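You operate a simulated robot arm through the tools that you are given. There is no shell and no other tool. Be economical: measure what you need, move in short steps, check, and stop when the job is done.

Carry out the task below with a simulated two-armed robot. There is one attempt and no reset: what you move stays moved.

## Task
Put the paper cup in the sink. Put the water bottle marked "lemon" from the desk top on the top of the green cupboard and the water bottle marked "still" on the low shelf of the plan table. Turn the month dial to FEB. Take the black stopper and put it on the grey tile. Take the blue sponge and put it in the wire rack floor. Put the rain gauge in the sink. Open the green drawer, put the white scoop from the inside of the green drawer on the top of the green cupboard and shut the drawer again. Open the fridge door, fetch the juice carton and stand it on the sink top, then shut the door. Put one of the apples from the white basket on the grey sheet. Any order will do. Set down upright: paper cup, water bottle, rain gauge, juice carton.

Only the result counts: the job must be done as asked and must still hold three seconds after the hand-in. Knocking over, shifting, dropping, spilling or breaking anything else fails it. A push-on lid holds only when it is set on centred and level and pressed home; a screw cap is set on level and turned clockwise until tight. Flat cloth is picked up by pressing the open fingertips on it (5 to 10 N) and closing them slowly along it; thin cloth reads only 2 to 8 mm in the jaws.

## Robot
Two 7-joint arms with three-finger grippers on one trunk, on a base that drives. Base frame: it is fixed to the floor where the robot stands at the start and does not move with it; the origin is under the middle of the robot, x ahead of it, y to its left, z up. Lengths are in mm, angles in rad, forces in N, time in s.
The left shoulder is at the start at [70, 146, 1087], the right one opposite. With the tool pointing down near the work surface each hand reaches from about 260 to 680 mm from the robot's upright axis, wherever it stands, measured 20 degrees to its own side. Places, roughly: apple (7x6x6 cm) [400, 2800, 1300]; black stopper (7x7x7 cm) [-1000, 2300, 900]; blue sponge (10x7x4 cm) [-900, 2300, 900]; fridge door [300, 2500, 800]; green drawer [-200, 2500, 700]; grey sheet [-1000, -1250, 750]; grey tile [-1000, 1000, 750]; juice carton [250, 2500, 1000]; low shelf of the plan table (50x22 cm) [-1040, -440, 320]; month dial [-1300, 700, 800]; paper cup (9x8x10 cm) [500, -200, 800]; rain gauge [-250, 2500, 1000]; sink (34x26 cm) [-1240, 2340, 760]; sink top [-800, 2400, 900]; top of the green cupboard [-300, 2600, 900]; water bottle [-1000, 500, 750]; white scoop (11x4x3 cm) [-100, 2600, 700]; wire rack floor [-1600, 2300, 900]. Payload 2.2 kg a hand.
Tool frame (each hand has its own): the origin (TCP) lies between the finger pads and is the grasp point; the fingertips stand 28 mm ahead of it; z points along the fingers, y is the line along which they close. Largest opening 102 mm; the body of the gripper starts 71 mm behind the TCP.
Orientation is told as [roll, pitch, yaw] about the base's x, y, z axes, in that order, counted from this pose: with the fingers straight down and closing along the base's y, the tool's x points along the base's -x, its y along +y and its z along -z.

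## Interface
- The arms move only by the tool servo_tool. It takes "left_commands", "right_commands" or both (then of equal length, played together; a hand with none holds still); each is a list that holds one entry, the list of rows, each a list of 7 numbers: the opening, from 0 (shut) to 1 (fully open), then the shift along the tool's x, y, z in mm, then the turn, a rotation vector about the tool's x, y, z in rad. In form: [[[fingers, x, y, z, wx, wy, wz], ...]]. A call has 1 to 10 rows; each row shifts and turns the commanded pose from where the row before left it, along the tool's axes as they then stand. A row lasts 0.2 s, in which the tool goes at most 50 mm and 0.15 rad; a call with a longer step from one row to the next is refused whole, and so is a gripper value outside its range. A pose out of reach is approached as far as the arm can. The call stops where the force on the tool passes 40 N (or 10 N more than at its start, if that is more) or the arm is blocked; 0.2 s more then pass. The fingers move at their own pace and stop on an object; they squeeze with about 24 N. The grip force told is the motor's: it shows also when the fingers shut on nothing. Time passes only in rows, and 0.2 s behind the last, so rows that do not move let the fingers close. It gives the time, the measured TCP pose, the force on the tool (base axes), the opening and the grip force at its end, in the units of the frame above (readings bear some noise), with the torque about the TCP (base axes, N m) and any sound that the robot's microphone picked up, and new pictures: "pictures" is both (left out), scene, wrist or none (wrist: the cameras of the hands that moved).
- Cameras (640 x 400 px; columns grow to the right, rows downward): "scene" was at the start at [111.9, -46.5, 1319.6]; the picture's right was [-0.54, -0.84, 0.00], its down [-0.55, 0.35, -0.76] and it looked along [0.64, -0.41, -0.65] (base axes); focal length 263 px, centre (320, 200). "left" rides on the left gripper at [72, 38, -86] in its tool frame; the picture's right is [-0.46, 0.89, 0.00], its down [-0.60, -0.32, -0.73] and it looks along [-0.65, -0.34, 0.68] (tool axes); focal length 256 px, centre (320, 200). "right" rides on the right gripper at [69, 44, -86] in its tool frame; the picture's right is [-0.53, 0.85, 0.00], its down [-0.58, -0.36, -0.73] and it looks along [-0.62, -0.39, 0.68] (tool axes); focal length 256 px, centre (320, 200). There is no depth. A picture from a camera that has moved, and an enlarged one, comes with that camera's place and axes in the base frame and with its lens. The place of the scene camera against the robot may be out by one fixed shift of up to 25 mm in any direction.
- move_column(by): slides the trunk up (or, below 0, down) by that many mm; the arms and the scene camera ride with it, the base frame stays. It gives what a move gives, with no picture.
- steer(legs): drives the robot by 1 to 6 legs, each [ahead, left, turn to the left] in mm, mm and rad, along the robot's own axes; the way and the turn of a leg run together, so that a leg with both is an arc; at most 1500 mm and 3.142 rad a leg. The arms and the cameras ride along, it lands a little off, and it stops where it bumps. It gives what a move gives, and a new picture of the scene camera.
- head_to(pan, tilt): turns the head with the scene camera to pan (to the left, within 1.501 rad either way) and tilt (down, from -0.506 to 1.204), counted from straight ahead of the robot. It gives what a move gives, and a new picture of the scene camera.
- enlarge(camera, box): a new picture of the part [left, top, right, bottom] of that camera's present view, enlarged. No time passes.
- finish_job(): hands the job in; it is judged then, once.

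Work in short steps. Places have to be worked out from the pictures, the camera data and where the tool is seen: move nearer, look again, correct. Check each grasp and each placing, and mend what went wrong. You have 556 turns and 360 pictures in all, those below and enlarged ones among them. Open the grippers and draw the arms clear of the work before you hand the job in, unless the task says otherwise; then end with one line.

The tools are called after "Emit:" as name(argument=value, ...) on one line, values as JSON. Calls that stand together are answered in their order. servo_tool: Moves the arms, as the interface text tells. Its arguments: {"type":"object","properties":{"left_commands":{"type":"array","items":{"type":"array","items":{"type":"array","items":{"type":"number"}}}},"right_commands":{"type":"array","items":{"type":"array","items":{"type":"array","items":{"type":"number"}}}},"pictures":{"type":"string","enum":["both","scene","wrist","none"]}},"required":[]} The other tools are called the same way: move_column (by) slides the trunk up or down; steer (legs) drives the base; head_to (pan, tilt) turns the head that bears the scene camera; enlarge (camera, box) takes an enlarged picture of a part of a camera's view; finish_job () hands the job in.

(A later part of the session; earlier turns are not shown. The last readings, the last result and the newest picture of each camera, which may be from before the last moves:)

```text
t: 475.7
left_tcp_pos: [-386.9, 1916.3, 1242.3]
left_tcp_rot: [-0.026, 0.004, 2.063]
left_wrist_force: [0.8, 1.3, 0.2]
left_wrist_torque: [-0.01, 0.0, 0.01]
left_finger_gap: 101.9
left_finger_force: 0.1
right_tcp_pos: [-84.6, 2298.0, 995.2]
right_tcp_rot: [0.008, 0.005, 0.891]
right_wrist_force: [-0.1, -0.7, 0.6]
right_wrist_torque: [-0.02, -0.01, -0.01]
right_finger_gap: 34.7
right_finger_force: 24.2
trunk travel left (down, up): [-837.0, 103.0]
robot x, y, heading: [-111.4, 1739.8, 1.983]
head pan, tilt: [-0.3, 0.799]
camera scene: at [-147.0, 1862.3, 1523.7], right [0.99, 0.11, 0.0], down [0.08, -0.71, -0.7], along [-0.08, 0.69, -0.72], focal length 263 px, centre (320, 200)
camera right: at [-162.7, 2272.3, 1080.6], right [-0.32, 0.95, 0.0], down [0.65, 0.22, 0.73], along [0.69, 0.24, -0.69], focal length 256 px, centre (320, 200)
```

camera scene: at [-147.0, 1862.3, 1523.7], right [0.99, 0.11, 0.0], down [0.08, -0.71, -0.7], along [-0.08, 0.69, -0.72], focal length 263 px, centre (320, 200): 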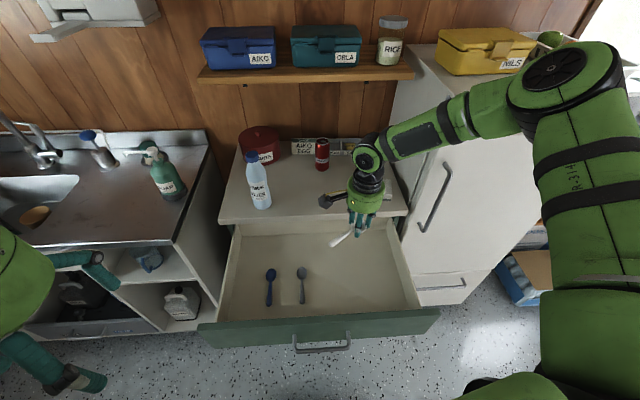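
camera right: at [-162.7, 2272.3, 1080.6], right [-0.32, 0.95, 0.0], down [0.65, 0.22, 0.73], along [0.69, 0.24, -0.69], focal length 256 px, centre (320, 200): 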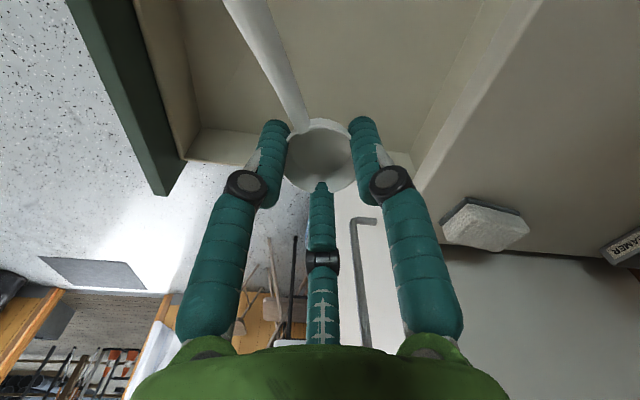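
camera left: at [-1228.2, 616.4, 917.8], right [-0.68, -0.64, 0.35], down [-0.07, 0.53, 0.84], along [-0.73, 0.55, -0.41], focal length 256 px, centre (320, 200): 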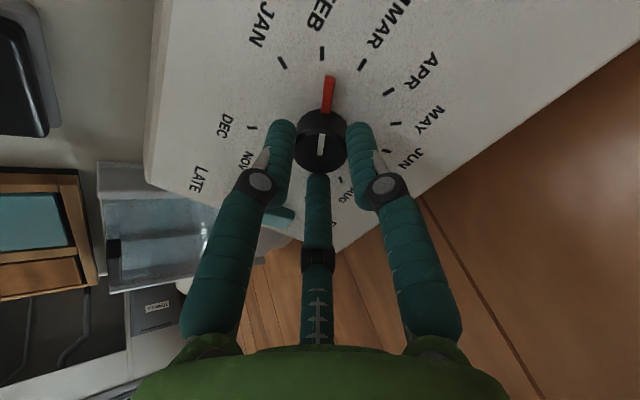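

Emit:
steer(legs=[[90, 0, 0]])

Emit:
servo_tool(right_commands=[[[0.2, -10, 33, 0, 0, 0, 0], [0.2, -10, 33, 0, 0, 0, 0]]], pictures="none")

```text
t: 476.8
left_tcp_pos: [-421.7, 1994.6, 1243.8]
left_tcp_rot: [-0.025, 0.002, 2.063]
left_wrist_force: [-0.3, -0.1, 0.1]
left_wrist_torque: [0.05, 0.0, -0.03]
left_finger_gap: 101.8
left_finger_force: 0.0
right_tcp_pos: [-118.7, 2376.8, 995.4]
right_tcp_rot: [0.01, 0.0, 0.894]
right_wrist_force: [0.1, -1.0, 0.0]
right_wrist_torque: [-0.01, -0.02, -0.02]
right_finger_gap: 34.7
right_finger_force: 23.5
trunk travel left (down, up): [-837.0, 103.0]
robot x, y, heading: [-143.0, 1821.1, 1.978]
head pan, tilt: [-0.3, 0.799]
camera scene: at [-180.9, 1939.8, 1524.2], right [0.99, 0.11, 0.0], down [0.08, -0.71, -0.7], along [-0.08, 0.7, -0.71], focal length 263 px, centre (320, 200)
```

scene: 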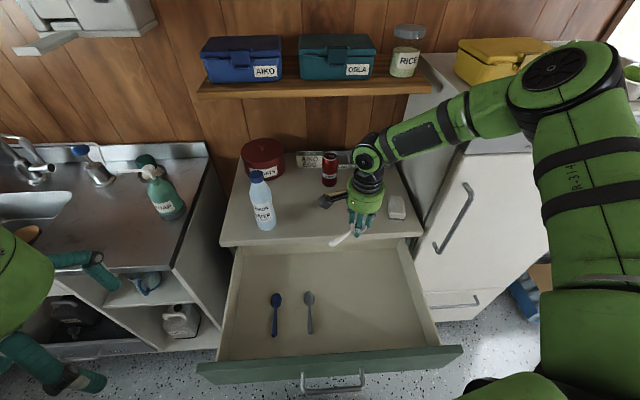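

```text
t: 477.4
left_tcp_pos: [-422.9, 1997.2, 1242.4]
left_tcp_rot: [-0.026, 0.005, 2.062]
left_wrist_force: [-0.1, 0.0, -0.7]
left_wrist_torque: [0.01, 0.01, 0.0]
left_finger_gap: 101.7
left_finger_force: 0.1
right_tcp_pos: [-123.4, 2408.4, 1024.2]
right_tcp_rot: [0.01, 0.002, 0.894]
right_wrist_force: [-0.9, -0.5, 0.1]
right_wrist_torque: [0.03, 0.0, -0.03]
right_finger_gap: 34.5
right_finger_force: 23.4
right hand out of reach, approached as far as the arm can: row 1, 2
trunk travel left (down, up): [-837.0, 103.0]
robot x, y, heading: [-147.0, 1817.6, 1.982]
head pan, tilt: [-0.3, 0.799]
```

Emit:
steer(legs=[[44, -16, 0]])

Emit:
move_column(by=-95)

Emit:
servo_tool(right_commands=[[[0.2, 0, 0, 0, 0, 0, 0]]], pictures="both")

```text
t: 478.3
left_tcp_pos: [-425.5, 2036.7, 1243.6]
left_tcp_rot: [-0.03, -0.004, 2.062]
left_wrist_force: [-0.8, -1.1, 0.3]
left_wrist_torque: [0.16, 0.01, 0.0]
left_finger_gap: 102.0
left_finger_force: 0.1
right_tcp_pos: [-126.9, 2448.0, 1028.3]
right_tcp_rot: [0.015, -0.003, 0.893]
right_wrist_force: [-0.3, -0.5, -0.1]
right_wrist_torque: [0.12, -0.01, -0.01]
right_finger_gap: 34.5
right_finger_force: 24.0
trunk travel left (down, up): [-837.0, 103.0]
robot x, y, heading: [-146.4, 1867.1, 1.988]
head pan, tilt: [-0.3, 0.799]
camera scene: at [-185.1, 1980.4, 1524.7], right [0.99, 0.11, 0.0], down [0.08, -0.71, -0.7], along [-0.08, 0.7, -0.71], focal length 263 px, centre (320, 200)
```

scene: 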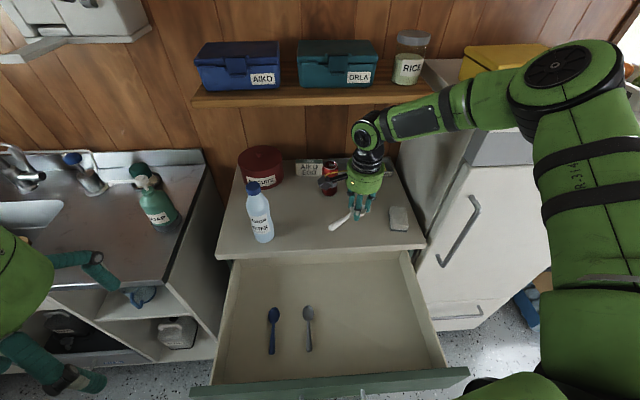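

```text
t: 479.6
left_tcp_pos: [-425.6, 2043.9, 1148.2]
left_tcp_rot: [-0.026, 0.005, 2.064]
left_wrist_force: [-0.1, 0.6, 1.0]
left_wrist_torque: [0.02, -0.01, 0.0]
left_finger_gap: 101.9
left_finger_force: 0.1
right_tcp_pos: [-127.8, 2456.1, 930.6]
right_tcp_rot: [0.009, 0.004, 0.893]
right_wrist_force: [0.0, -0.1, -0.4]
right_wrist_torque: [0.0, 0.0, -0.03]
right_finger_gap: 34.7
right_finger_force: 23.7
trunk travel left (down, up): [-742.0, 198.0]
robot x, y, heading: [-146.3, 1866.1, 1.985]
head pan, tilt: [-0.3, 0.799]
```

```text
t: 480.0
left_tcp_pos: [-426.0, 2044.3, 1148.0]
left_tcp_rot: [-0.025, 0.004, 2.063]
left_wrist_force: [-0.1, -0.3, 0.2]
left_wrist_torque: [-0.02, 0.01, -0.01]
left_finger_gap: 102.1
left_finger_force: 0.0
right_tcp_pos: [-127.9, 2456.0, 929.2]
right_tcp_rot: [0.008, 0.002, 0.895]
right_wrist_force: [-0.1, -0.3, 0.3]
right_wrist_torque: [0.02, -0.03, -0.02]
right_finger_gap: 34.5
right_finger_force: 24.2
trunk travel left (down, up): [-742.0, 198.0]
robot x, y, heading: [-145.7, 1864.1, 1.987]
head pan, tilt: [-0.3, 0.799]
camera scene: at [-185.6, 1990.1, 1428.8], right [0.99, 0.11, 0.0], down [0.08, -0.71, -0.7], along [-0.08, 0.69, -0.72], focal length 263 px, centre (320, 200)
camera right: at [-205.6, 2429.7, 1015.6], right [-0.32, 0.95, 0.01], down [0.65, 0.22, 0.73], along [0.69, 0.24, -0.69], focal length 256 px, centre (320, 200)
```

scene: 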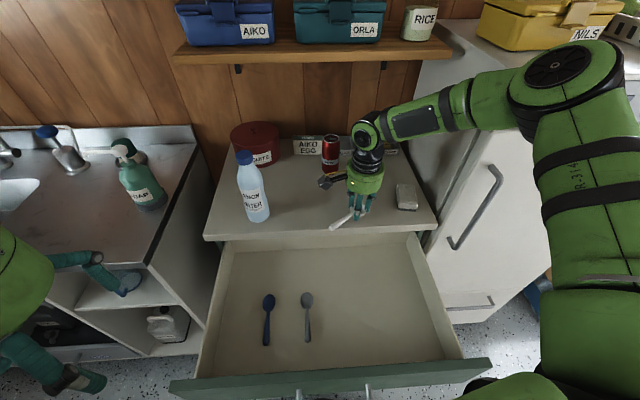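
right: 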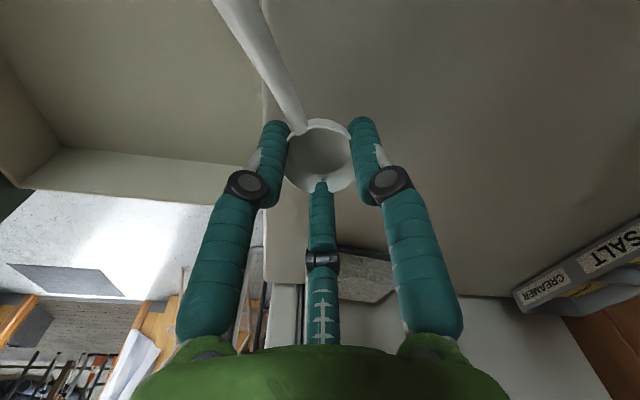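

The handle still overhangs the front edge; I need to be ~70 mm deeper. Try extending the arm.

Emit:
servo_tool(right_commands=[[[0.2, -15, 12, -10, 0, 0, 0], [0.2, -28, 22, 0, 0, 0, 0], [0.2, -28, 22, 0, 0, 0, 0]]], pictures="none")

```text
t: 480.8
left_tcp_pos: [-424.7, 2044.7, 1147.2]
left_tcp_rot: [-0.027, 0.005, 2.06]
left_wrist_force: [0.1, 0.7, -0.2]
left_wrist_torque: [0.02, -0.01, -0.01]
left_finger_gap: 102.3
left_finger_force: 0.1
right_tcp_pos: [-96.3, 2510.3, 962.9]
right_tcp_rot: [0.01, 0.003, 0.895]
right_wrist_force: [-0.3, 0.5, -1.1]
right_wrist_torque: [0.02, 0.0, 0.0]
right_finger_gap: 34.1
right_finger_force: 24.1
right hand out of reach, approached as far as the arm can: row 1, 2, 3
trunk travel left (down, up): [-742.0, 198.0]
robot x, y, heading: [-148.1, 1861.5, 1.982]
head pan, tilt: [-0.3, 0.799]
```

Emit:
steer(legs=[[12, 30, 0]])

Emit:
move_column(by=-38)

Emit:
servo_tool(right_commands=[[[0.2, 0, 0, 0, 0, 0, 0]]], pictures="wrist")

```text
t: 481.6
left_tcp_pos: [-451.3, 2043.8, 1148.8]
left_tcp_rot: [-0.021, 0.004, 2.063]
left_wrist_force: [0.7, -0.9, -0.3]
left_wrist_torque: [-0.03, 0.09, -0.04]
left_finger_gap: 102.1
left_finger_force: 0.0
right_tcp_pos: [-122.9, 2508.7, 962.4]
right_tcp_rot: [0.015, 0.008, 0.892]
right_wrist_force: [0.3, -0.5, 0.2]
right_wrist_torque: [0.0, 0.06, 0.0]
right_finger_gap: 34.6
right_finger_force: 23.9
trunk travel left (down, up): [-742.0, 198.0]
robot x, y, heading: [-177.0, 1863.0, 1.983]
head pan, tilt: [-0.3, 0.799]
camera scene: at [-211.1, 1989.5, 1428.8], right [0.99, 0.11, 0.0], down [0.08, -0.71, -0.7], along [-0.08, 0.69, -0.72], focal length 263 px, centre (320, 200)
```

scene: 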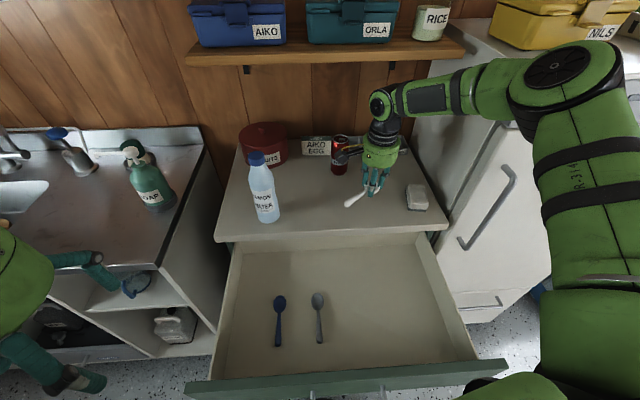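

```text
t: 482.4
left_tcp_pos: [-458.5, 2042.6, 1109.5]
left_tcp_rot: [-0.024, 0.007, 2.062]
left_wrist_force: [0.0, 0.3, 0.5]
left_wrist_torque: [0.01, -0.02, -0.01]
left_finger_gap: 102.3
left_finger_force: 0.1
right_tcp_pos: [-128.4, 2508.2, 924.6]
right_tcp_rot: [0.008, 0.003, 0.891]
right_wrist_force: [-0.2, 0.6, -1.0]
right_wrist_torque: [0.0, 0.02, -0.02]
right_finger_gap: 34.4
right_finger_force: 23.8
trunk travel left (down, up): [-704.0, 236.0]
robot x, y, heading: [-180.0, 1863.3, 1.984]
head pan, tilt: [-0.3, 0.799]
```

```text
t: 482.8
left_tcp_pos: [-458.3, 2044.3, 1110.0]
left_tcp_rot: [-0.026, 0.006, 2.061]
left_wrist_force: [0.5, 0.1, 0.5]
left_wrist_torque: [0.0, 0.01, -0.04]
left_finger_gap: 101.8
left_finger_force: 0.0
right_tcp_pos: [-127.1, 2508.6, 925.4]
right_tcp_rot: [0.009, 0.005, 0.892]
right_wrist_force: [0.2, -0.1, -0.5]
right_wrist_torque: [0.02, 0.0, 0.0]
right_finger_gap: 34.2
right_finger_force: 24.3
trunk travel left (down, up): [-704.0, 236.0]
robot x, y, heading: [-179.3, 1864.1, 1.984]
head pan, tilt: [-0.3, 0.799]
camera right: at [-205.5, 2483.4, 1011.0], right [-0.32, 0.95, 0.01], down [0.65, 0.22, 0.73], along [0.69, 0.24, -0.69], focal length 256 px, centre (320, 200)
```

right: 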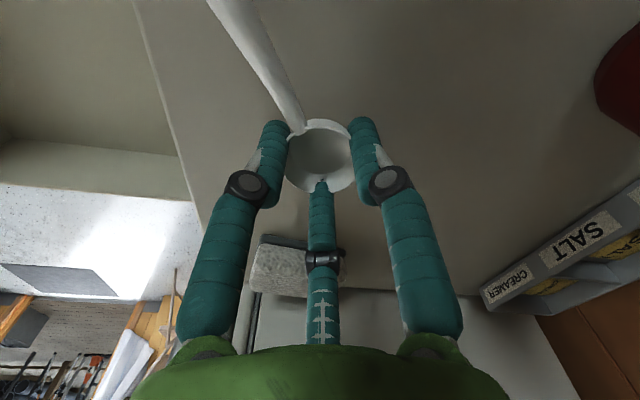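

Emit:
servo_tool(right_commands=[[[0.2, 0, 0, 6, 0, 0, 0], [0.2, 0, 0, 4, 0, 0, 0], [0.2, 0, 0, 3, 0, 0, 0], [0.2, 0, 0, 3, 0, 0, 0]]], pictures="none")

```text
t: 483.8
left_tcp_pos: [-457.4, 2044.2, 1111.6]
left_tcp_rot: [-0.025, 0.007, 2.061]
left_wrist_force: [-0.2, 0.5, 0.0]
left_wrist_torque: [0.02, 0.01, 0.01]
left_finger_gap: 101.9
left_finger_force: 0.1
right_tcp_pos: [-125.4, 2504.5, 914.3]
right_tcp_rot: [0.017, 0.0, 0.894]
right_wrist_force: [0.0, 3.7, 10.3]
right_wrist_torque: [0.12, -0.04, -0.01]
right_finger_gap: 34.1
right_finger_force: 23.8
right hand out of reach, approached as far as the arm can: row 2
trunk travel left (down, up): [-704.0, 236.0]
robot x, y, heading: [-175.9, 1865.6, 1.98]
head pan, tilt: [-0.3, 0.799]
```

Contact. Open moderately and rise.

Emit:
servo_tool(right_commands=[[[0.35, 0, 0, -1, 0, 0, 0], [0.5, 0, 0, 0, 0, 0, 0], [0.6, 0, 0, 0, 0, 0, 0], [0.6, 0, 0, -20, 0, 0, 0], [0.6, 0, 0, -40, 0, 0, 0], [0.6, 0, 0, -40, 0, 0, 0]]], pictures="wrist")

```text
t: 485.2
left_tcp_pos: [-457.6, 2041.8, 1109.8]
left_tcp_rot: [-0.027, 0.003, 2.063]
left_wrist_force: [0.2, -0.9, -0.4]
left_wrist_torque: [0.01, -0.02, 0.0]
left_finger_gap: 102.0
left_finger_force: 0.0
right_tcp_pos: [-122.9, 2503.9, 1012.5]
right_tcp_rot: [0.011, 0.003, 0.892]
right_wrist_force: [-0.4, -0.3, -0.2]
right_wrist_torque: [0.02, 0.03, 0.0]
right_finger_gap: 61.2
right_finger_force: 0.1
trunk travel left (down, up): [-704.0, 236.0]
robot x, y, heading: [-179.8, 1863.6, 1.983]
head pan, tilt: [-0.3, 0.799]
camera right: at [-202.5, 2478.5, 1098.5], right [-0.32, 0.95, 0.01], down [0.65, 0.22, 0.73], along [0.69, 0.24, -0.69], focal length 256 px, centre (320, 200)
```

right: 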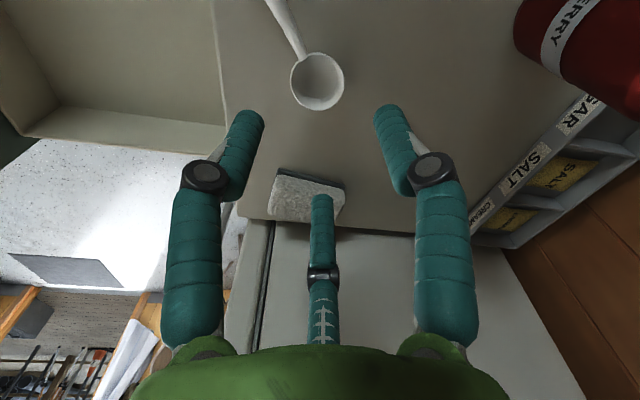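

The scoop rests on the cupboard. I back off, close the fingers and lower the hand in front of the drawer panel to push it shut.

Emit:
steer(legs=[[-445, 235, 0]])

Emit:
move_column(by=-190)

Emit:
servo_tool(right_commands=[[[0, 0, 0, 0, 0, 0, 0], [0, 0, 0, 0, 0, 0, 0], [0, 0, 0, 0, 0, 0, 0]]], pictures="both")

```text
t: 488.2
left_tcp_pos: [-497.2, 1548.6, 1109.5]
left_tcp_rot: [-0.027, 0.007, 2.056]
left_wrist_force: [-0.4, 0.3, 0.4]
left_wrist_torque: [-0.01, 0.0, 0.03]
left_finger_gap: 101.8
left_finger_force: 0.0
right_tcp_pos: [-161.1, 2007.7, 1010.9]
right_tcp_rot: [0.009, 0.005, 0.888]
right_wrist_force: [-0.4, 0.7, 0.9]
right_wrist_torque: [-0.01, 0.01, -0.02]
right_finger_gap: 61.3
right_finger_force: 0.1
trunk travel left (down, up): [-704.0, 236.0]
robot x, y, heading: [-216.7, 1369.9, 1.977]
head pan, tilt: [-0.3, 0.799]
camera scene: at [-256.2, 1492.8, 1390.6], right [0.99, 0.11, 0.0], down [0.08, -0.71, -0.7], along [-0.07, 0.69, -0.72], focal length 263 px, centre (320, 200)
```

scene: 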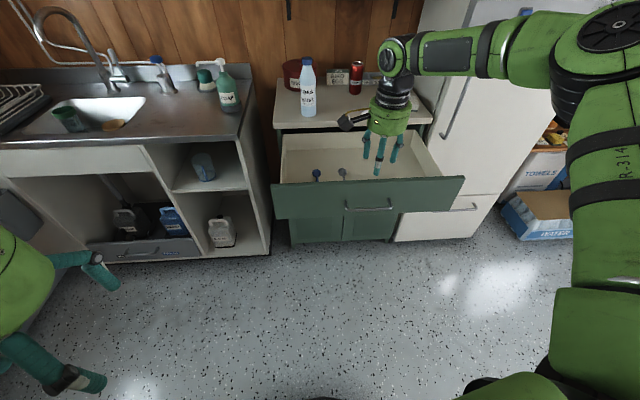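

```text
t: 490.3
left_tcp_pos: [-497.1, 1547.8, 919.1]
left_tcp_rot: [-0.026, 0.005, 2.057]
left_wrist_force: [0.0, 0.4, 0.4]
left_wrist_torque: [0.01, -0.03, 0.04]
left_finger_gap: 101.7
left_finger_force: 0.1
right_tcp_pos: [-160.9, 2007.5, 820.9]
right_tcp_rot: [0.011, 0.004, 0.891]
right_wrist_force: [0.7, -0.4, 0.1]
right_wrist_torque: [0.03, -0.02, 0.01]
right_finger_gap: 61.0
right_finger_force: 0.1
trunk travel left (down, up): [-514.0, 426.0]
robot x, y, heading: [-218.7, 1365.6, 1.98]
head pan, tilt: [-0.3, 0.799]
```

```text
t: 491.1
left_tcp_pos: [-496.6, 1548.1, 920.6]
left_tcp_rot: [-0.026, 0.005, 2.058]
left_wrist_force: [0.7, 0.0, 0.1]
left_wrist_torque: [0.01, -0.03, -0.01]
left_finger_gap: 102.0
left_finger_force: 0.1
right_tcp_pos: [-160.8, 2007.3, 821.5]
right_tcp_rot: [0.011, 0.004, 0.888]
right_wrist_force: [-0.1, -0.6, 0.0]
right_wrist_torque: [-0.01, -0.01, 0.0]
right_finger_gap: 2.1
right_finger_force: 23.8
trunk travel left (down, up): [-514.0, 426.0]
robot x, y, heading: [-219.3, 1365.7, 1.98]
head pan, tilt: [-0.3, 0.799]
camera scene: at [-256.3, 1492.0, 1200.7], right [0.99, 0.11, 0.0], down [0.08, -0.71, -0.7], along [-0.07, 0.69, -0.72], focal length 263 px, centre (320, 200)
camera right: at [-239.3, 1982.1, 907.5], right [-0.32, 0.95, 0.01], down [0.65, 0.21, 0.73], along [0.69, 0.24, -0.69], focal length 256 px, centre (320, 200)
```

scene: 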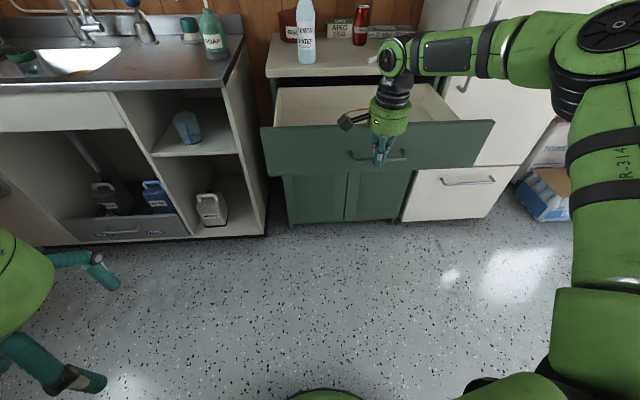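
right: 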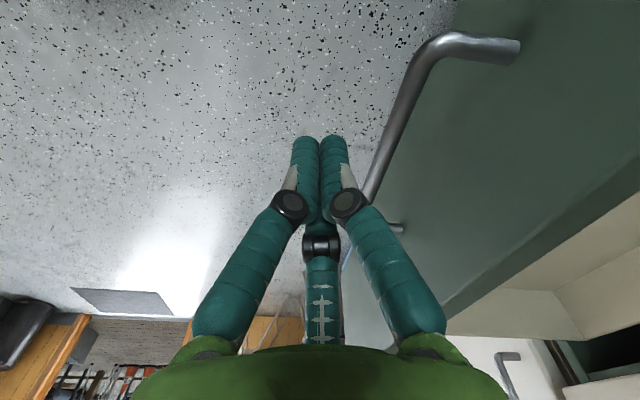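

In position. Push the drawer in.

Emit:
steer(legs=[[194, -48, 0]])

```text
t: 492.7
left_tcp_pos: [-529.5, 1744.1, 919.6]
left_tcp_rot: [-0.028, 0.005, 2.059]
left_wrist_force: [0.2, -0.1, -0.9]
left_wrist_torque: [-0.02, -0.01, 0.02]
left_finger_gap: 101.7
left_finger_force: 0.1
right_tcp_pos: [-194.2, 2204.4, 820.2]
right_tcp_rot: [0.009, 0.003, 0.889]
right_wrist_force: [-0.8, -0.5, 0.4]
right_wrist_torque: [0.01, 0.0, 0.0]
right_finger_gap: 2.1
right_finger_force: 24.1
trunk travel left (down, up): [-514.0, 426.0]
robot x, y, heading: [-252.1, 1561.8, 1.976]
head pan, tilt: [-0.3, 0.799]
camera scene: at [-289.7, 1689.6, 1200.7], right [0.99, 0.11, 0.0], down [0.08, -0.71, -0.7], along [-0.07, 0.69, -0.72], focal length 263 px, centre (320, 200)
```

scene: 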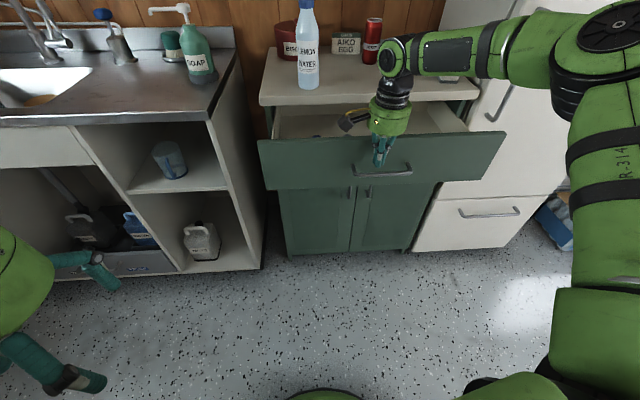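

Emit:
steer(legs=[[126, -31, 0]])

Emit:
steer(legs=[[48, -12, 0]])

```text
t: 493.9
left_tcp_pos: [-550.6, 1870.8, 919.4]
left_tcp_rot: [-0.026, 0.007, 2.057]
left_wrist_force: [0.3, -0.5, -0.4]
left_wrist_torque: [0.02, 0.01, 0.02]
left_finger_gap: 102.2
left_finger_force: 0.0
right_tcp_pos: [-217.0, 2330.6, 820.1]
right_tcp_rot: [0.01, 0.003, 0.891]
right_wrist_force: [0.0, -0.4, -0.7]
right_wrist_torque: [0.03, -0.02, -0.02]
right_finger_gap: 2.1
right_finger_force: 24.3
trunk travel left (down, up): [-514.0, 426.0]
robot x, y, heading: [-272.7, 1690.3, 1.98]
head pan, tilt: [-0.3, 0.799]
camera scene: at [-311.3, 1815.4, 1200.7], right [0.99, 0.11, 0.0], down [0.08, -0.71, -0.7], along [-0.07, 0.69, -0.72], focal length 263 px, centre (320, 200)
```

scene: 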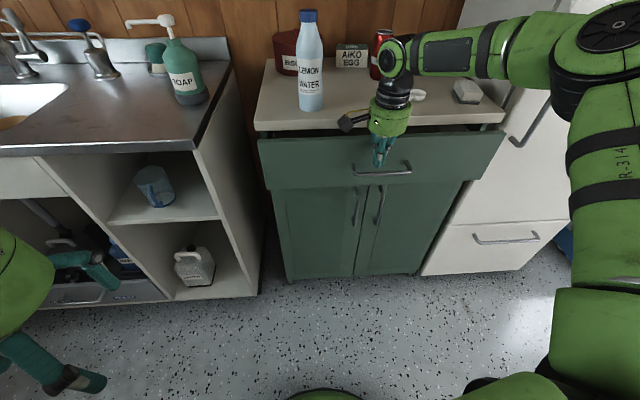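

```text
t: 495.0
left_tcp_pos: [-558.8, 1918.8, 918.8]
left_tcp_rot: [-0.027, 0.007, 2.058]
left_wrist_force: [-0.5, 0.2, -0.7]
left_wrist_torque: [0.0, -0.02, -0.04]
left_finger_gap: 101.9
left_finger_force: 0.0
right_tcp_pos: [-223.9, 2375.8, 824.2]
right_tcp_rot: [0.003, 0.009, 0.889]
right_wrist_force: [0.8, -0.3, -0.6]
right_wrist_torque: [0.03, 0.01, -0.01]
right_finger_gap: 2.2
right_finger_force: 23.8
trunk travel left (down, up): [-514.0, 426.0]
robot x, y, heading: [-284.3, 1740.5, 1.981]
head pan, tilt: [-0.3, 0.799]
stopped in leg 1: the force on the tool passed its limit at 86 N (the readings are from after the stop); the commanded pose is now the measured one
camera scene: at [-318.7, 1863.4, 1200.6], right [0.99, 0.11, 0.0], down [0.08, -0.71, -0.7], along [-0.07, 0.69, -0.72], focal length 263 px, centre (320, 200)
```

scene: 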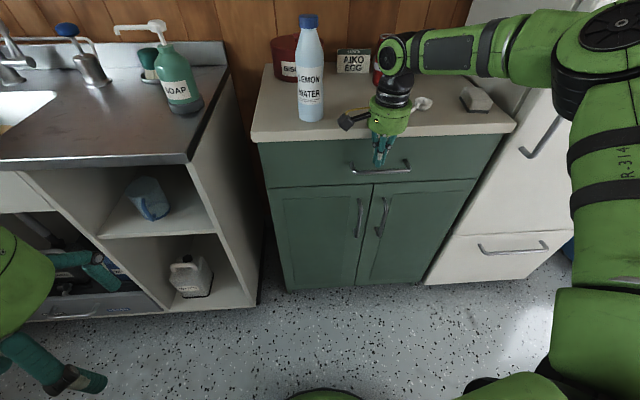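

The drawer seems shut. Back off and verify.

Emit:
steer(legs=[[-250, 60, 0]])

Emit:
enlarge(camera="scene", box=[240, 60, 460, 200])

```text
t: 496.8
left_tcp_pos: [-515.6, 1666.0, 920.4]
left_tcp_rot: [-0.026, 0.008, 2.057]
left_wrist_force: [-0.2, 0.0, 0.1]
left_wrist_torque: [0.02, 0.0, -0.02]
left_finger_gap: 102.0
left_finger_force: 0.0
right_tcp_pos: [-180.4, 2122.9, 825.1]
right_tcp_rot: [0.004, 0.011, 0.893]
right_wrist_force: [-0.5, -0.1, 0.7]
right_wrist_torque: [0.02, 0.0, -0.01]
right_finger_gap: 2.0
right_finger_force: 23.9
trunk travel left (down, up): [-514.0, 426.0]
robot x, y, heading: [-238.0, 1484.3, 1.977]
head pan, tilt: [-0.3, 0.799]
camera scene: at [-275.3, 1610.1, 1200.7], right [0.99, 0.11, 0.0], down [0.08, -0.71, -0.7], along [-0.08, 0.69, -0.72], focal length 263 px, centre (320, 200)
```

scene: 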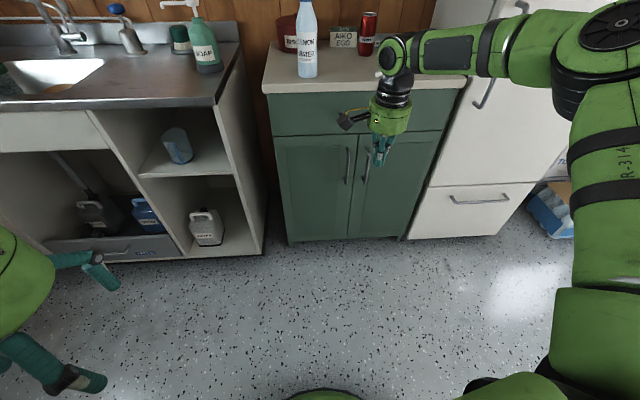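

```text
2.86 times, centred on (350, 130) of scene
camera zoom: at [-275.3, 1610.1, 1200.7], right [0.99, 0.11, 0.0], down [0.08, -0.71, -0.7], along [-0.08, 0.69, -0.72], focal length 750 px, centre (234, 400)
```

zoom: 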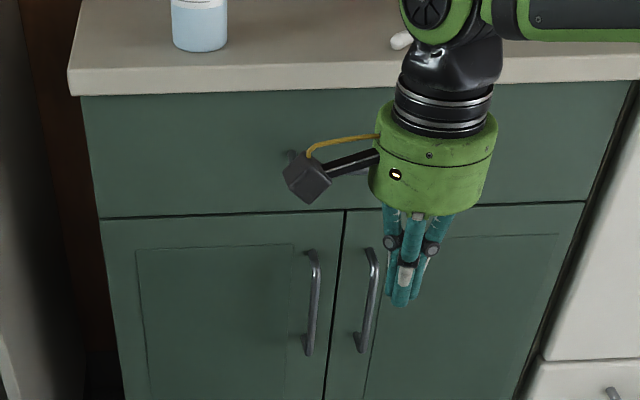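

Drawer is shut. Next the fridge: I reset the right hand and pitch it forward, and drive to the fridge front.

Emit:
servo_tool(right_commands=[[[0.5, 0, 0, 0, 0, 0, -0.14], [1, 0, 0, 0, 0, 0, -0.14], [1, 0, 0, 0, 0, 0, -0.14], [1, 0, 0, 0, 0, 0, -0.14], [1, 0, 0, 0, 0, 0, -0.14], [1, 0, 0, 0, 0, 0, -0.13], [1, 0, 0, 0, 0, -0.144, 0], [1, 0, 0, 0, 0, -0.144, 0], [1, 0, 0, 0, 0, -0.144, 0], [1, 0, 0, 0, 0, -0.144, 0]]], pictures="none")

Emit:
servo_tool(right_commands=[[[1, 0, 0, 0, 0, -0.144, 0], [1, 0, 0, 0, 0, -0.144, 0], [1, 0, 0, 0, 0, -0.144, 0], [1, 0, 0, 0, 0, -0.144, 0], [1, 0, 0, 0, 0, -0.144, 0], [1, 0, 0, 0, 0, -0.144, 0]]], pictures="none")

Emit:
steer(legs=[[-60, -240, -0.2]])

```text
t: 499.0
left_tcp_pos: [-515.8, 1665.7, 920.2]
left_tcp_rot: [-0.026, 0.008, 2.059]
left_wrist_force: [-1.0, -0.9, -0.8]
left_wrist_torque: [0.02, 0.01, 0.0]
left_finger_gap: 102.0
left_finger_force: 0.1
right_tcp_pos: [-180.9, 2123.8, 825.1]
right_tcp_rot: [0.013, -0.574, 1.715]
right_wrist_force: [0.1, 0.1, -0.5]
right_wrist_torque: [-0.03, 0.01, 0.02]
right_finger_gap: 102.0
right_finger_force: 0.1
trunk travel left (down, up): [-514.0, 426.0]
robot x, y, heading: [-238.1, 1483.6, 1.98]
head pan, tilt: [-0.3, 0.799]
```

```text
t: 500.4
left_tcp_pos: [-515.0, 1665.1, 919.6]
left_tcp_rot: [-0.026, 0.008, 2.058]
left_wrist_force: [0.1, 0.4, -0.6]
left_wrist_torque: [0.0, -0.02, 0.01]
left_finger_gap: 101.9
left_finger_force: 0.0
right_tcp_pos: [-181.3, 2123.5, 824.1]
right_tcp_rot: [0.079, -1.439, 1.641]
right_wrist_force: [-0.1, 0.6, -0.4]
right_wrist_torque: [-0.02, 0.02, -0.01]
right_finger_gap: 101.8
right_finger_force: 0.1
trunk travel left (down, up): [-514.0, 426.0]
robot x, y, heading: [-239.0, 1486.8, 1.979]
head pan, tilt: [-0.3, 0.799]
```

```text
t: 502.2
left_tcp_pos: [-229.6, 1733.0, 919.8]
left_tcp_rot: [-0.026, 0.007, 1.858]
left_wrist_force: [0.0, -0.2, 0.5]
left_wrist_torque: [0.03, 0.02, 0.01]
left_finger_gap: 102.1
left_finger_force: 0.0
right_tcp_pos: [189.4, 2113.9, 824.2]
right_tcp_rot: [0.077, -1.436, 1.444]
right_wrist_force: [-0.2, 0.6, -0.1]
right_wrist_torque: [0.0, 0.01, 0.02]
right_finger_gap: 102.1
right_finger_force: 0.0
trunk travel left (down, up): [-514.0, 426.0]
robot x, y, heading: [7.8, 1504.4, 1.779]
head pan, tilt: [-0.3, 0.799]
camera scene: at [-5.0, 1628.8, 1200.7], right [1.0, -0.09, 0.0], down [-0.07, -0.71, -0.7], along [0.06, 0.69, -0.72], focal length 263 px, centre (320, 200)
```

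scene: 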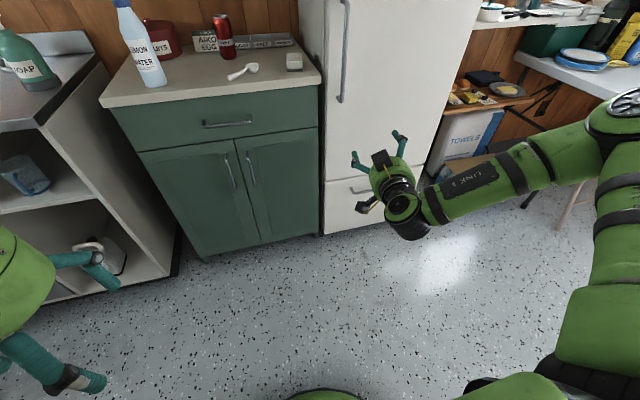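

Fridge front is turned ~8° like the cupboard; handle bar is vertical at about [147, 2499], z 740–1038. I line up the hand in front of it.

Emit:
move_column(by=60)

Emit:
steer(legs=[[0, 0, 0.17], [200, -158, 0]])

Emit:
servo_tool(right_commands=[[[0.6, 0, 0, 0, 0, 0, 0], [0.5, 0, 0, 0, 0, 0, 0]]], pictures="wrist")

```text
t: 503.2
left_tcp_pos: [-229.9, 1733.2, 978.7]
left_tcp_rot: [-0.025, 0.005, 1.858]
left_wrist_force: [0.0, -1.1, -0.1]
left_wrist_torque: [0.01, 0.0, -0.01]
left_finger_gap: 101.8
left_finger_force: 0.2
right_tcp_pos: [189.7, 2114.7, 884.1]
right_tcp_rot: [0.073, -1.434, 1.449]
right_wrist_force: [0.2, 0.1, -0.1]
right_wrist_torque: [0.02, 0.0, 0.0]
right_finger_gap: 101.9
right_finger_force: 0.0
trunk travel left (down, up): [-574.0, 366.0]
robot x, y, heading: [9.7, 1499.2, 1.772]
head pan, tilt: [-0.3, 0.799]
```

```text
t: 505.8
left_tcp_pos: [-190.3, 1931.8, 978.9]
left_tcp_rot: [-0.026, 0.007, 2.024]
left_wrist_force: [-0.1, 0.2, -0.2]
left_wrist_torque: [-0.01, -0.04, 0.01]
left_finger_gap: 101.9
left_finger_force: 0.0
right_tcp_pos: [157.1, 2378.0, 884.6]
right_tcp_rot: [0.073, -1.436, 1.615]
right_wrist_force: [-0.6, 0.0, -1.4]
right_wrist_torque: [0.02, 0.02, 0.01]
right_finger_gap: 102.2
right_finger_force: 0.1
trunk travel left (down, up): [-574.0, 366.0]
robot x, y, heading: [77.5, 1743.9, 1.951]
head pan, tilt: [-0.3, 0.799]
camera scene: at [47.3, 1868.5, 1260.7], right [1.0, 0.07, 0.0], down [0.05, -0.71, -0.7], along [-0.05, 0.7, -0.72], focal length 263 px, centre (320, 200)
```

scene: 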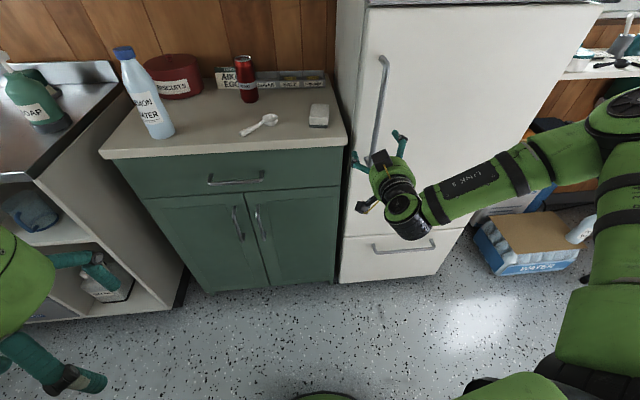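

```text
t: 506.4
left_tcp_pos: [-191.2, 1932.6, 979.5]
left_tcp_rot: [-0.025, 0.007, 2.024]
left_wrist_force: [0.6, 0.4, 0.4]
left_wrist_torque: [-0.05, 0.01, -0.01]
left_finger_gap: 102.0
left_finger_force: 0.0
right_tcp_pos: [158.1, 2378.1, 883.6]
right_tcp_rot: [0.074, -1.435, 1.615]
right_wrist_force: [0.1, 0.1, 0.5]
right_wrist_torque: [-0.03, -0.02, 0.03]
right_finger_gap: 50.8
right_finger_force: 0.1
trunk travel left (down, up): [-574.0, 366.0]
robot x, y, heading: [79.3, 1742.3, 1.946]
head pan, tilt: [-0.3, 0.799]
camera right: at [124.4, 2280.1, 827.2], right [-0.84, -0.03, 0.54], down [0.44, -0.6, 0.67], along [0.3, 0.8, 0.52], focal length 256 px, centre (320, 200)
```

right: 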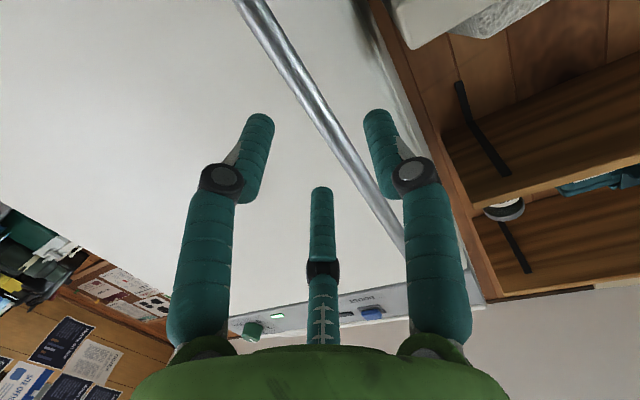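

Bar is centred between thumb and fingers. Advance ~95 mm and close.

Emit:
steer(legs=[[92, -33, 0]])

Emit:
servo_tool(right_commands=[[[0.3, 0, 0, 0, 0, 0, 0], [0.15, 0, 0, 0, 0, 0, 0], [0, 0, 0, 0, 0, 0, 0]]], pictures="wrist")

```text
t: 507.4
left_tcp_pos: [-192.0, 2008.8, 979.2]
left_tcp_rot: [-0.026, 0.009, 2.022]
left_wrist_force: [0.5, -1.0, -0.7]
left_wrist_torque: [0.01, -0.02, -0.01]
left_finger_gap: 102.0
left_finger_force: 0.0
right_tcp_pos: [157.0, 2449.0, 881.0]
right_tcp_rot: [0.044, -1.431, 1.646]
right_wrist_force: [-1.1, 1.2, -0.1]
right_wrist_torque: [0.0, -0.01, 0.02]
right_finger_gap: 51.0
right_finger_force: 0.0
trunk travel left (down, up): [-574.0, 366.0]
robot x, y, heading: [78.6, 1817.1, 1.943]
head pan, tilt: [-0.3, 0.799]
stopped in leg 1: the force on the tool passed its limit at 194 N (the readings are from after the stop); the commanded pose is now the measured one
camera scene: at [45.5, 1945.0, 1260.6], right [1.0, 0.07, 0.0], down [0.05, -0.72, -0.7], along [-0.05, 0.69, -0.72], focal length 263 px, centre (320, 200)
```

scene: 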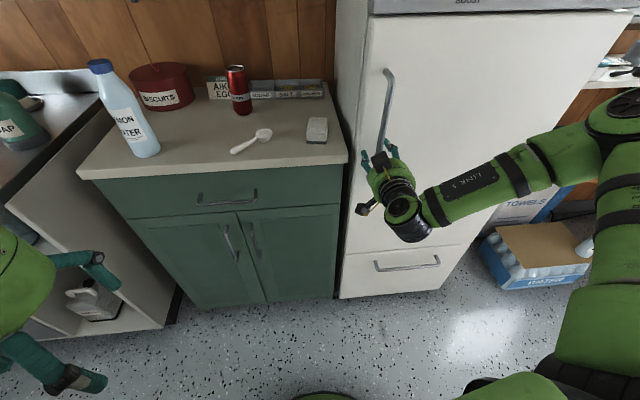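

```text
t: 508.2
left_tcp_pos: [-194.2, 2009.4, 978.6]
left_tcp_rot: [-0.027, 0.007, 2.025]
left_wrist_force: [0.3, 0.4, 0.2]
left_wrist_torque: [-0.03, -0.02, 0.06]
left_finger_gap: 101.9
left_finger_force: 0.0
right_tcp_pos: [154.2, 2447.9, 883.0]
right_tcp_rot: [0.034, -1.432, 1.662]
right_wrist_force: [-8.7, -1.8, -1.5]
right_wrist_torque: [0.16, -0.22, -0.02]
right_finger_gap: 20.7
right_finger_force: 45.0
trunk travel left (down, up): [-574.0, 366.0]
robot x, y, heading: [80.0, 1819.4, 1.945]
head pan, tilt: [-0.3, 0.799]
camera right: at [120.1, 2350.3, 826.2], right [-0.85, -0.03, 0.53], down [0.45, -0.59, 0.67], along [0.3, 0.8, 0.52], focal length 256 px, centre (320, 200)
```

right: 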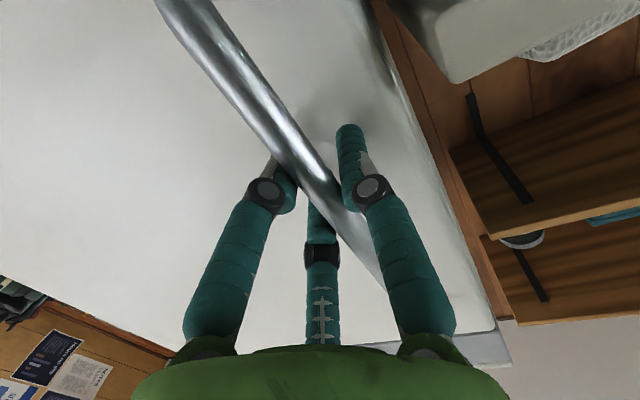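

The handle is gripped. I pull the door open along its hinge arc in small legs.

Emit:
steer(legs=[[-48, 5, 0], [-48, 2, 0], [-48, -4, 0], [-47, -8, 0]])

```text
t: 510.1
left_tcp_pos: [-156.8, 1907.8, 979.2]
left_tcp_rot: [-0.027, 0.009, 2.02]
left_wrist_force: [1.0, -0.7, 0.6]
left_wrist_torque: [0.04, -0.01, 0.01]
left_finger_gap: 102.1
left_finger_force: 0.2
right_tcp_pos: [199.5, 2352.3, 882.6]
right_tcp_rot: [0.015, -1.438, 1.652]
right_wrist_force: [4.7, 4.1, -12.9]
right_wrist_torque: [1.51, -0.26, 0.22]
right_finger_gap: 22.8
right_finger_force: 44.9
trunk travel left (down, up): [-574.0, 366.0]
robot x, y, heading: [112.4, 1713.4, 1.948]
head pan, tilt: [-0.3, 0.799]
stopped in leg 3: the force on the tool passed its limit at 44 N (the readings are from after the stop); the commanded pose is now the measured one
camera scene: at [80.1, 1843.7, 1260.5], right [1.0, 0.07, 0.0], down [0.05, -0.72, -0.7], along [-0.05, 0.69, -0.72], focal length 263 px, centre (320, 200)
```

scene: 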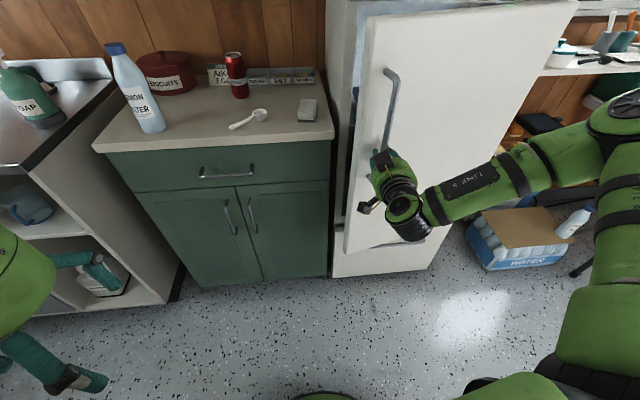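

Emit:
steer(legs=[[-48, 8, 0], [-47, -4, 0], [-46, -13, 0]])

```text
t: 511.0
left_tcp_pos: [-148.6, 1876.4, 979.5]
left_tcp_rot: [-0.023, 0.008, 2.021]
left_wrist_force: [0.2, -0.3, 1.6]
left_wrist_torque: [0.06, 0.0, -0.01]
left_finger_gap: 102.1
left_finger_force: 0.0
right_tcp_pos: [217.8, 2323.4, 883.5]
right_tcp_rot: [-0.01, -1.442, 1.641]
right_wrist_force: [4.8, 1.4, -14.9]
right_wrist_torque: [0.81, -0.27, 0.26]
right_finger_gap: 23.3
right_finger_force: 44.8
trunk travel left (down, up): [-574.0, 366.0]
robot x, y, heading: [117.0, 1685.2, 1.941]
head pan, tilt: [-0.3, 0.799]
stopped in leg 1: the force on the tool passed its limit at 46 N (the readings are from after the stop); the commanded pose is now the measured one
camera scene: at [89.1, 1811.6, 1260.5], right [1.0, 0.07, 0.0], down [0.05, -0.72, -0.7], along [-0.05, 0.7, -0.72], focal length 263 px, centre (320, 200)
```

scene: 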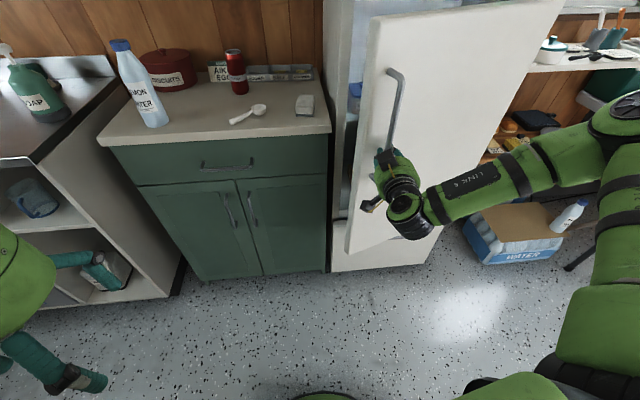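

Opened about 0.3 rad. I release the handle and will push the door further from its inner edge with closed fingers.

Emit:
servo_tool(right_commands=[[[0.3, 0, 0, 0, 0, 0, 0], [0.6, 0, 0, 0, 0, 0, 0], [0.6, 0, 0, 0, 0, 0, 0]]], pictures="none")

Emit:
steer(legs=[[-84, 33, 0], [35, 88, 0]])

Emit:
servo_tool(right_commands=[[[0, 0, 0, 0, 0, 0, 0], [0, 0, 0, 0, 0, 0, 0]]], pictures="none")

Emit:
steer(legs=[[140, -55, 0]])

```text
t: 511.8
left_tcp_pos: [-150.7, 1875.5, 978.1]
left_tcp_rot: [-0.026, 0.011, 2.021]
left_wrist_force: [0.8, -0.7, 0.6]
left_wrist_torque: [-0.01, -0.01, -0.02]
left_finger_gap: 102.1
left_finger_force: 0.0
right_tcp_pos: [212.8, 2325.3, 887.7]
right_tcp_rot: [0.016, -1.454, 1.623]
right_wrist_force: [0.3, 0.2, 0.2]
right_wrist_torque: [0.02, 0.02, 0.01]
right_finger_gap: 61.4
right_finger_force: 0.1
trunk travel left (down, up): [-574.0, 366.0]
robot x, y, heading: [120.1, 1684.6, 1.939]
head pan, tilt: [-0.3, 0.799]
```

```text
t: 513.6
left_tcp_pos: [-244.3, 1787.8, 979.6]
left_tcp_rot: [-0.027, 0.011, 2.019]
left_wrist_force: [-0.6, -0.5, -0.4]
left_wrist_torque: [0.0, 0.03, 0.02]
left_finger_gap: 102.1
left_finger_force: 0.1
right_tcp_pos: [120.2, 2236.7, 888.3]
right_tcp_rot: [0.015, -1.453, 1.617]
right_wrist_force: [-0.5, -0.6, 0.4]
right_wrist_torque: [-0.02, 0.02, -0.03]
right_finger_gap: 61.1
right_finger_force: 0.1
trunk travel left (down, up): [-574.0, 366.0]
robot x, y, heading: [26.2, 1599.0, 1.937]
head pan, tilt: [-0.3, 0.799]
camera scene: at [-7.4, 1723.2, 1260.7], right [1.0, 0.07, 0.0], down [0.05, -0.72, -0.7], along [-0.05, 0.7, -0.72], focal length 263 px, centre (320, 200)
```

scene: 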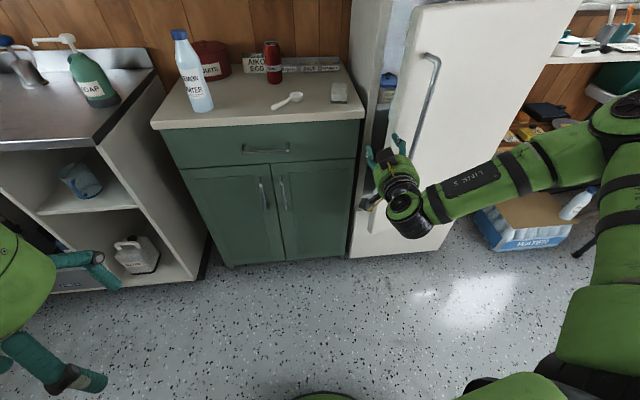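

```text
t: 514.2
left_tcp_pos: [-244.4, 1789.6, 979.6]
left_tcp_rot: [-0.028, 0.01, 2.02]
left_wrist_force: [-0.1, -0.1, 0.3]
left_wrist_torque: [0.02, -0.03, -0.03]
left_finger_gap: 102.0
left_finger_force: 0.0
right_tcp_pos: [119.5, 2236.9, 887.9]
right_tcp_rot: [0.011, -1.453, 1.624]
right_wrist_force: [-0.7, 0.6, -0.8]
right_wrist_torque: [-0.01, -0.02, 0.02]
right_finger_gap: 2.0
right_finger_force: 24.2
trunk travel left (down, up): [-574.0, 366.0]
robot x, y, heading: [26.8, 1596.2, 1.946]
head pan, tilt: [-0.3, 0.799]
```

```text
t: 515.6
left_tcp_pos: [-243.7, 1937.2, 978.7]
left_tcp_rot: [-0.026, 0.009, 2.022]
left_wrist_force: [-0.7, 0.3, -0.3]
left_wrist_torque: [-0.01, 0.0, 0.03]
left_finger_gap: 102.2
left_finger_force: 0.0
right_tcp_pos: [119.2, 2386.3, 888.3]
right_tcp_rot: [0.018, -1.452, 1.62]
right_wrist_force: [0.4, 0.5, -0.1]
right_wrist_torque: [0.02, -0.02, -0.01]
right_finger_gap: 1.9
right_finger_force: 23.8
trunk travel left (down, up): [-574.0, 366.0]
robot x, y, heading: [23.0, 1742.4, 1.94]
head pan, tilt: [-0.3, 0.799]
camera scene: at [-6.9, 1872.5, 1260.7], right [1.0, 0.07, 0.0], down [0.05, -0.72, -0.7], along [-0.05, 0.7, -0.72], focal length 263 px, centre (320, 200)
```

scene: 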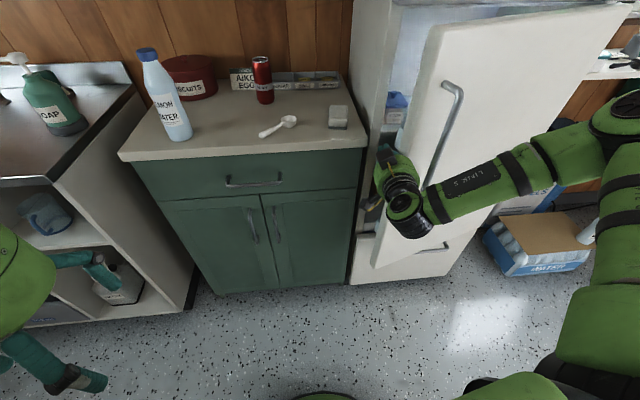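

Hand is inside the gap. Sweep to the right to swing the door open.

Emit:
steer(legs=[[-54, -140, 0], [-70, -130, 0]])

```text
t: 516.5
left_tcp_pos: [-218.0, 1934.6, 979.2]
left_tcp_rot: [-0.027, 0.011, 2.026]
left_wrist_force: [0.2, 0.0, 0.0]
left_wrist_torque: [0.01, 0.04, -0.01]
left_finger_gap: 101.9
left_finger_force: 0.1
right_tcp_pos: [128.9, 2378.8, 887.5]
right_tcp_rot: [0.052, -1.444, 1.644]
right_wrist_force: [-14.4, -6.9, -2.5]
right_wrist_torque: [0.26, -0.14, -0.29]
right_finger_gap: 2.3
right_finger_force: 23.7
trunk travel left (down, up): [-574.0, 366.0]
robot x, y, heading: [51.5, 1750.1, 1.944]
head pan, tilt: [-0.3, 0.799]
stopped in leg 1: the force on the tool passed its limit at 59 N (the readings are from after the stop); the commanded pose is now the measured one
camera scene: at [20.3, 1870.8, 1260.9], right [1.0, 0.07, 0.0], down [0.05, -0.71, -0.7], along [-0.05, 0.7, -0.72], focal length 263 px, centre (320, 200)
```

scene: 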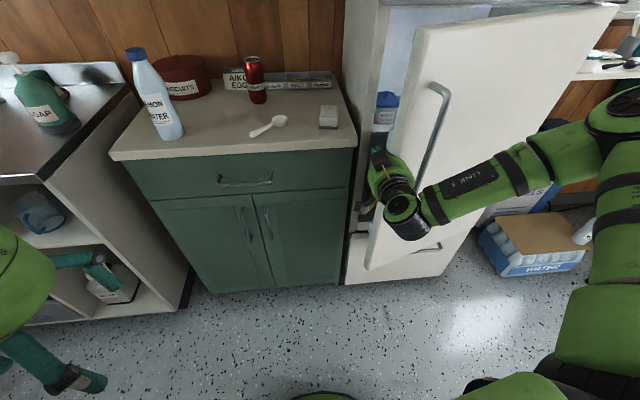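

I push more gently with slow arm steps.

Emit:
servo_tool(right_commands=[[[0, 0, -8, 0, 0, 0, 0], [0, 0, -8, 0, 0, 0, 0], [0, 0, -10, 0, 0, 0, 0], [0, 0, -12, 0, 0, 0, 0], [0, 0, -12, 0, 0, 0, 0], [0, 0, -12, 0, 0, 0, 0], [0, 0, -12, 0, 0, 0, 0], [0, 0, -12, 0, 0, 0, 0], [0, 0, -12, 0, 0, 0, 0], [0, 0, -12, 0, 0, 0, 0]]], pictures="none")

```text
t: 517.0
left_tcp_pos: [-217.9, 1934.6, 978.6]
left_tcp_rot: [-0.024, 0.01, 2.028]
left_wrist_force: [0.9, 0.0, 0.3]
left_wrist_torque: [-0.02, 0.07, -0.01]
left_finger_gap: 102.1
left_finger_force: 0.1
right_tcp_pos: [127.6, 2376.5, 887.2]
right_tcp_rot: [0.065, -1.441, 1.661]
right_wrist_force: [-16.2, -8.0, -0.5]
right_wrist_torque: [0.19, -0.28, -0.5]
right_finger_gap: 2.1
right_finger_force: 23.6
trunk travel left (down, up): [-574.0, 366.0]
robot x, y, heading: [54.3, 1746.8, 1.945]
head pan, tilt: [-0.3, 0.799]
stopped in row 2 (right hand): the force on the tool passed its limit at 45 N (the readings are from after the stop); the commanded pose is now the measured one
```

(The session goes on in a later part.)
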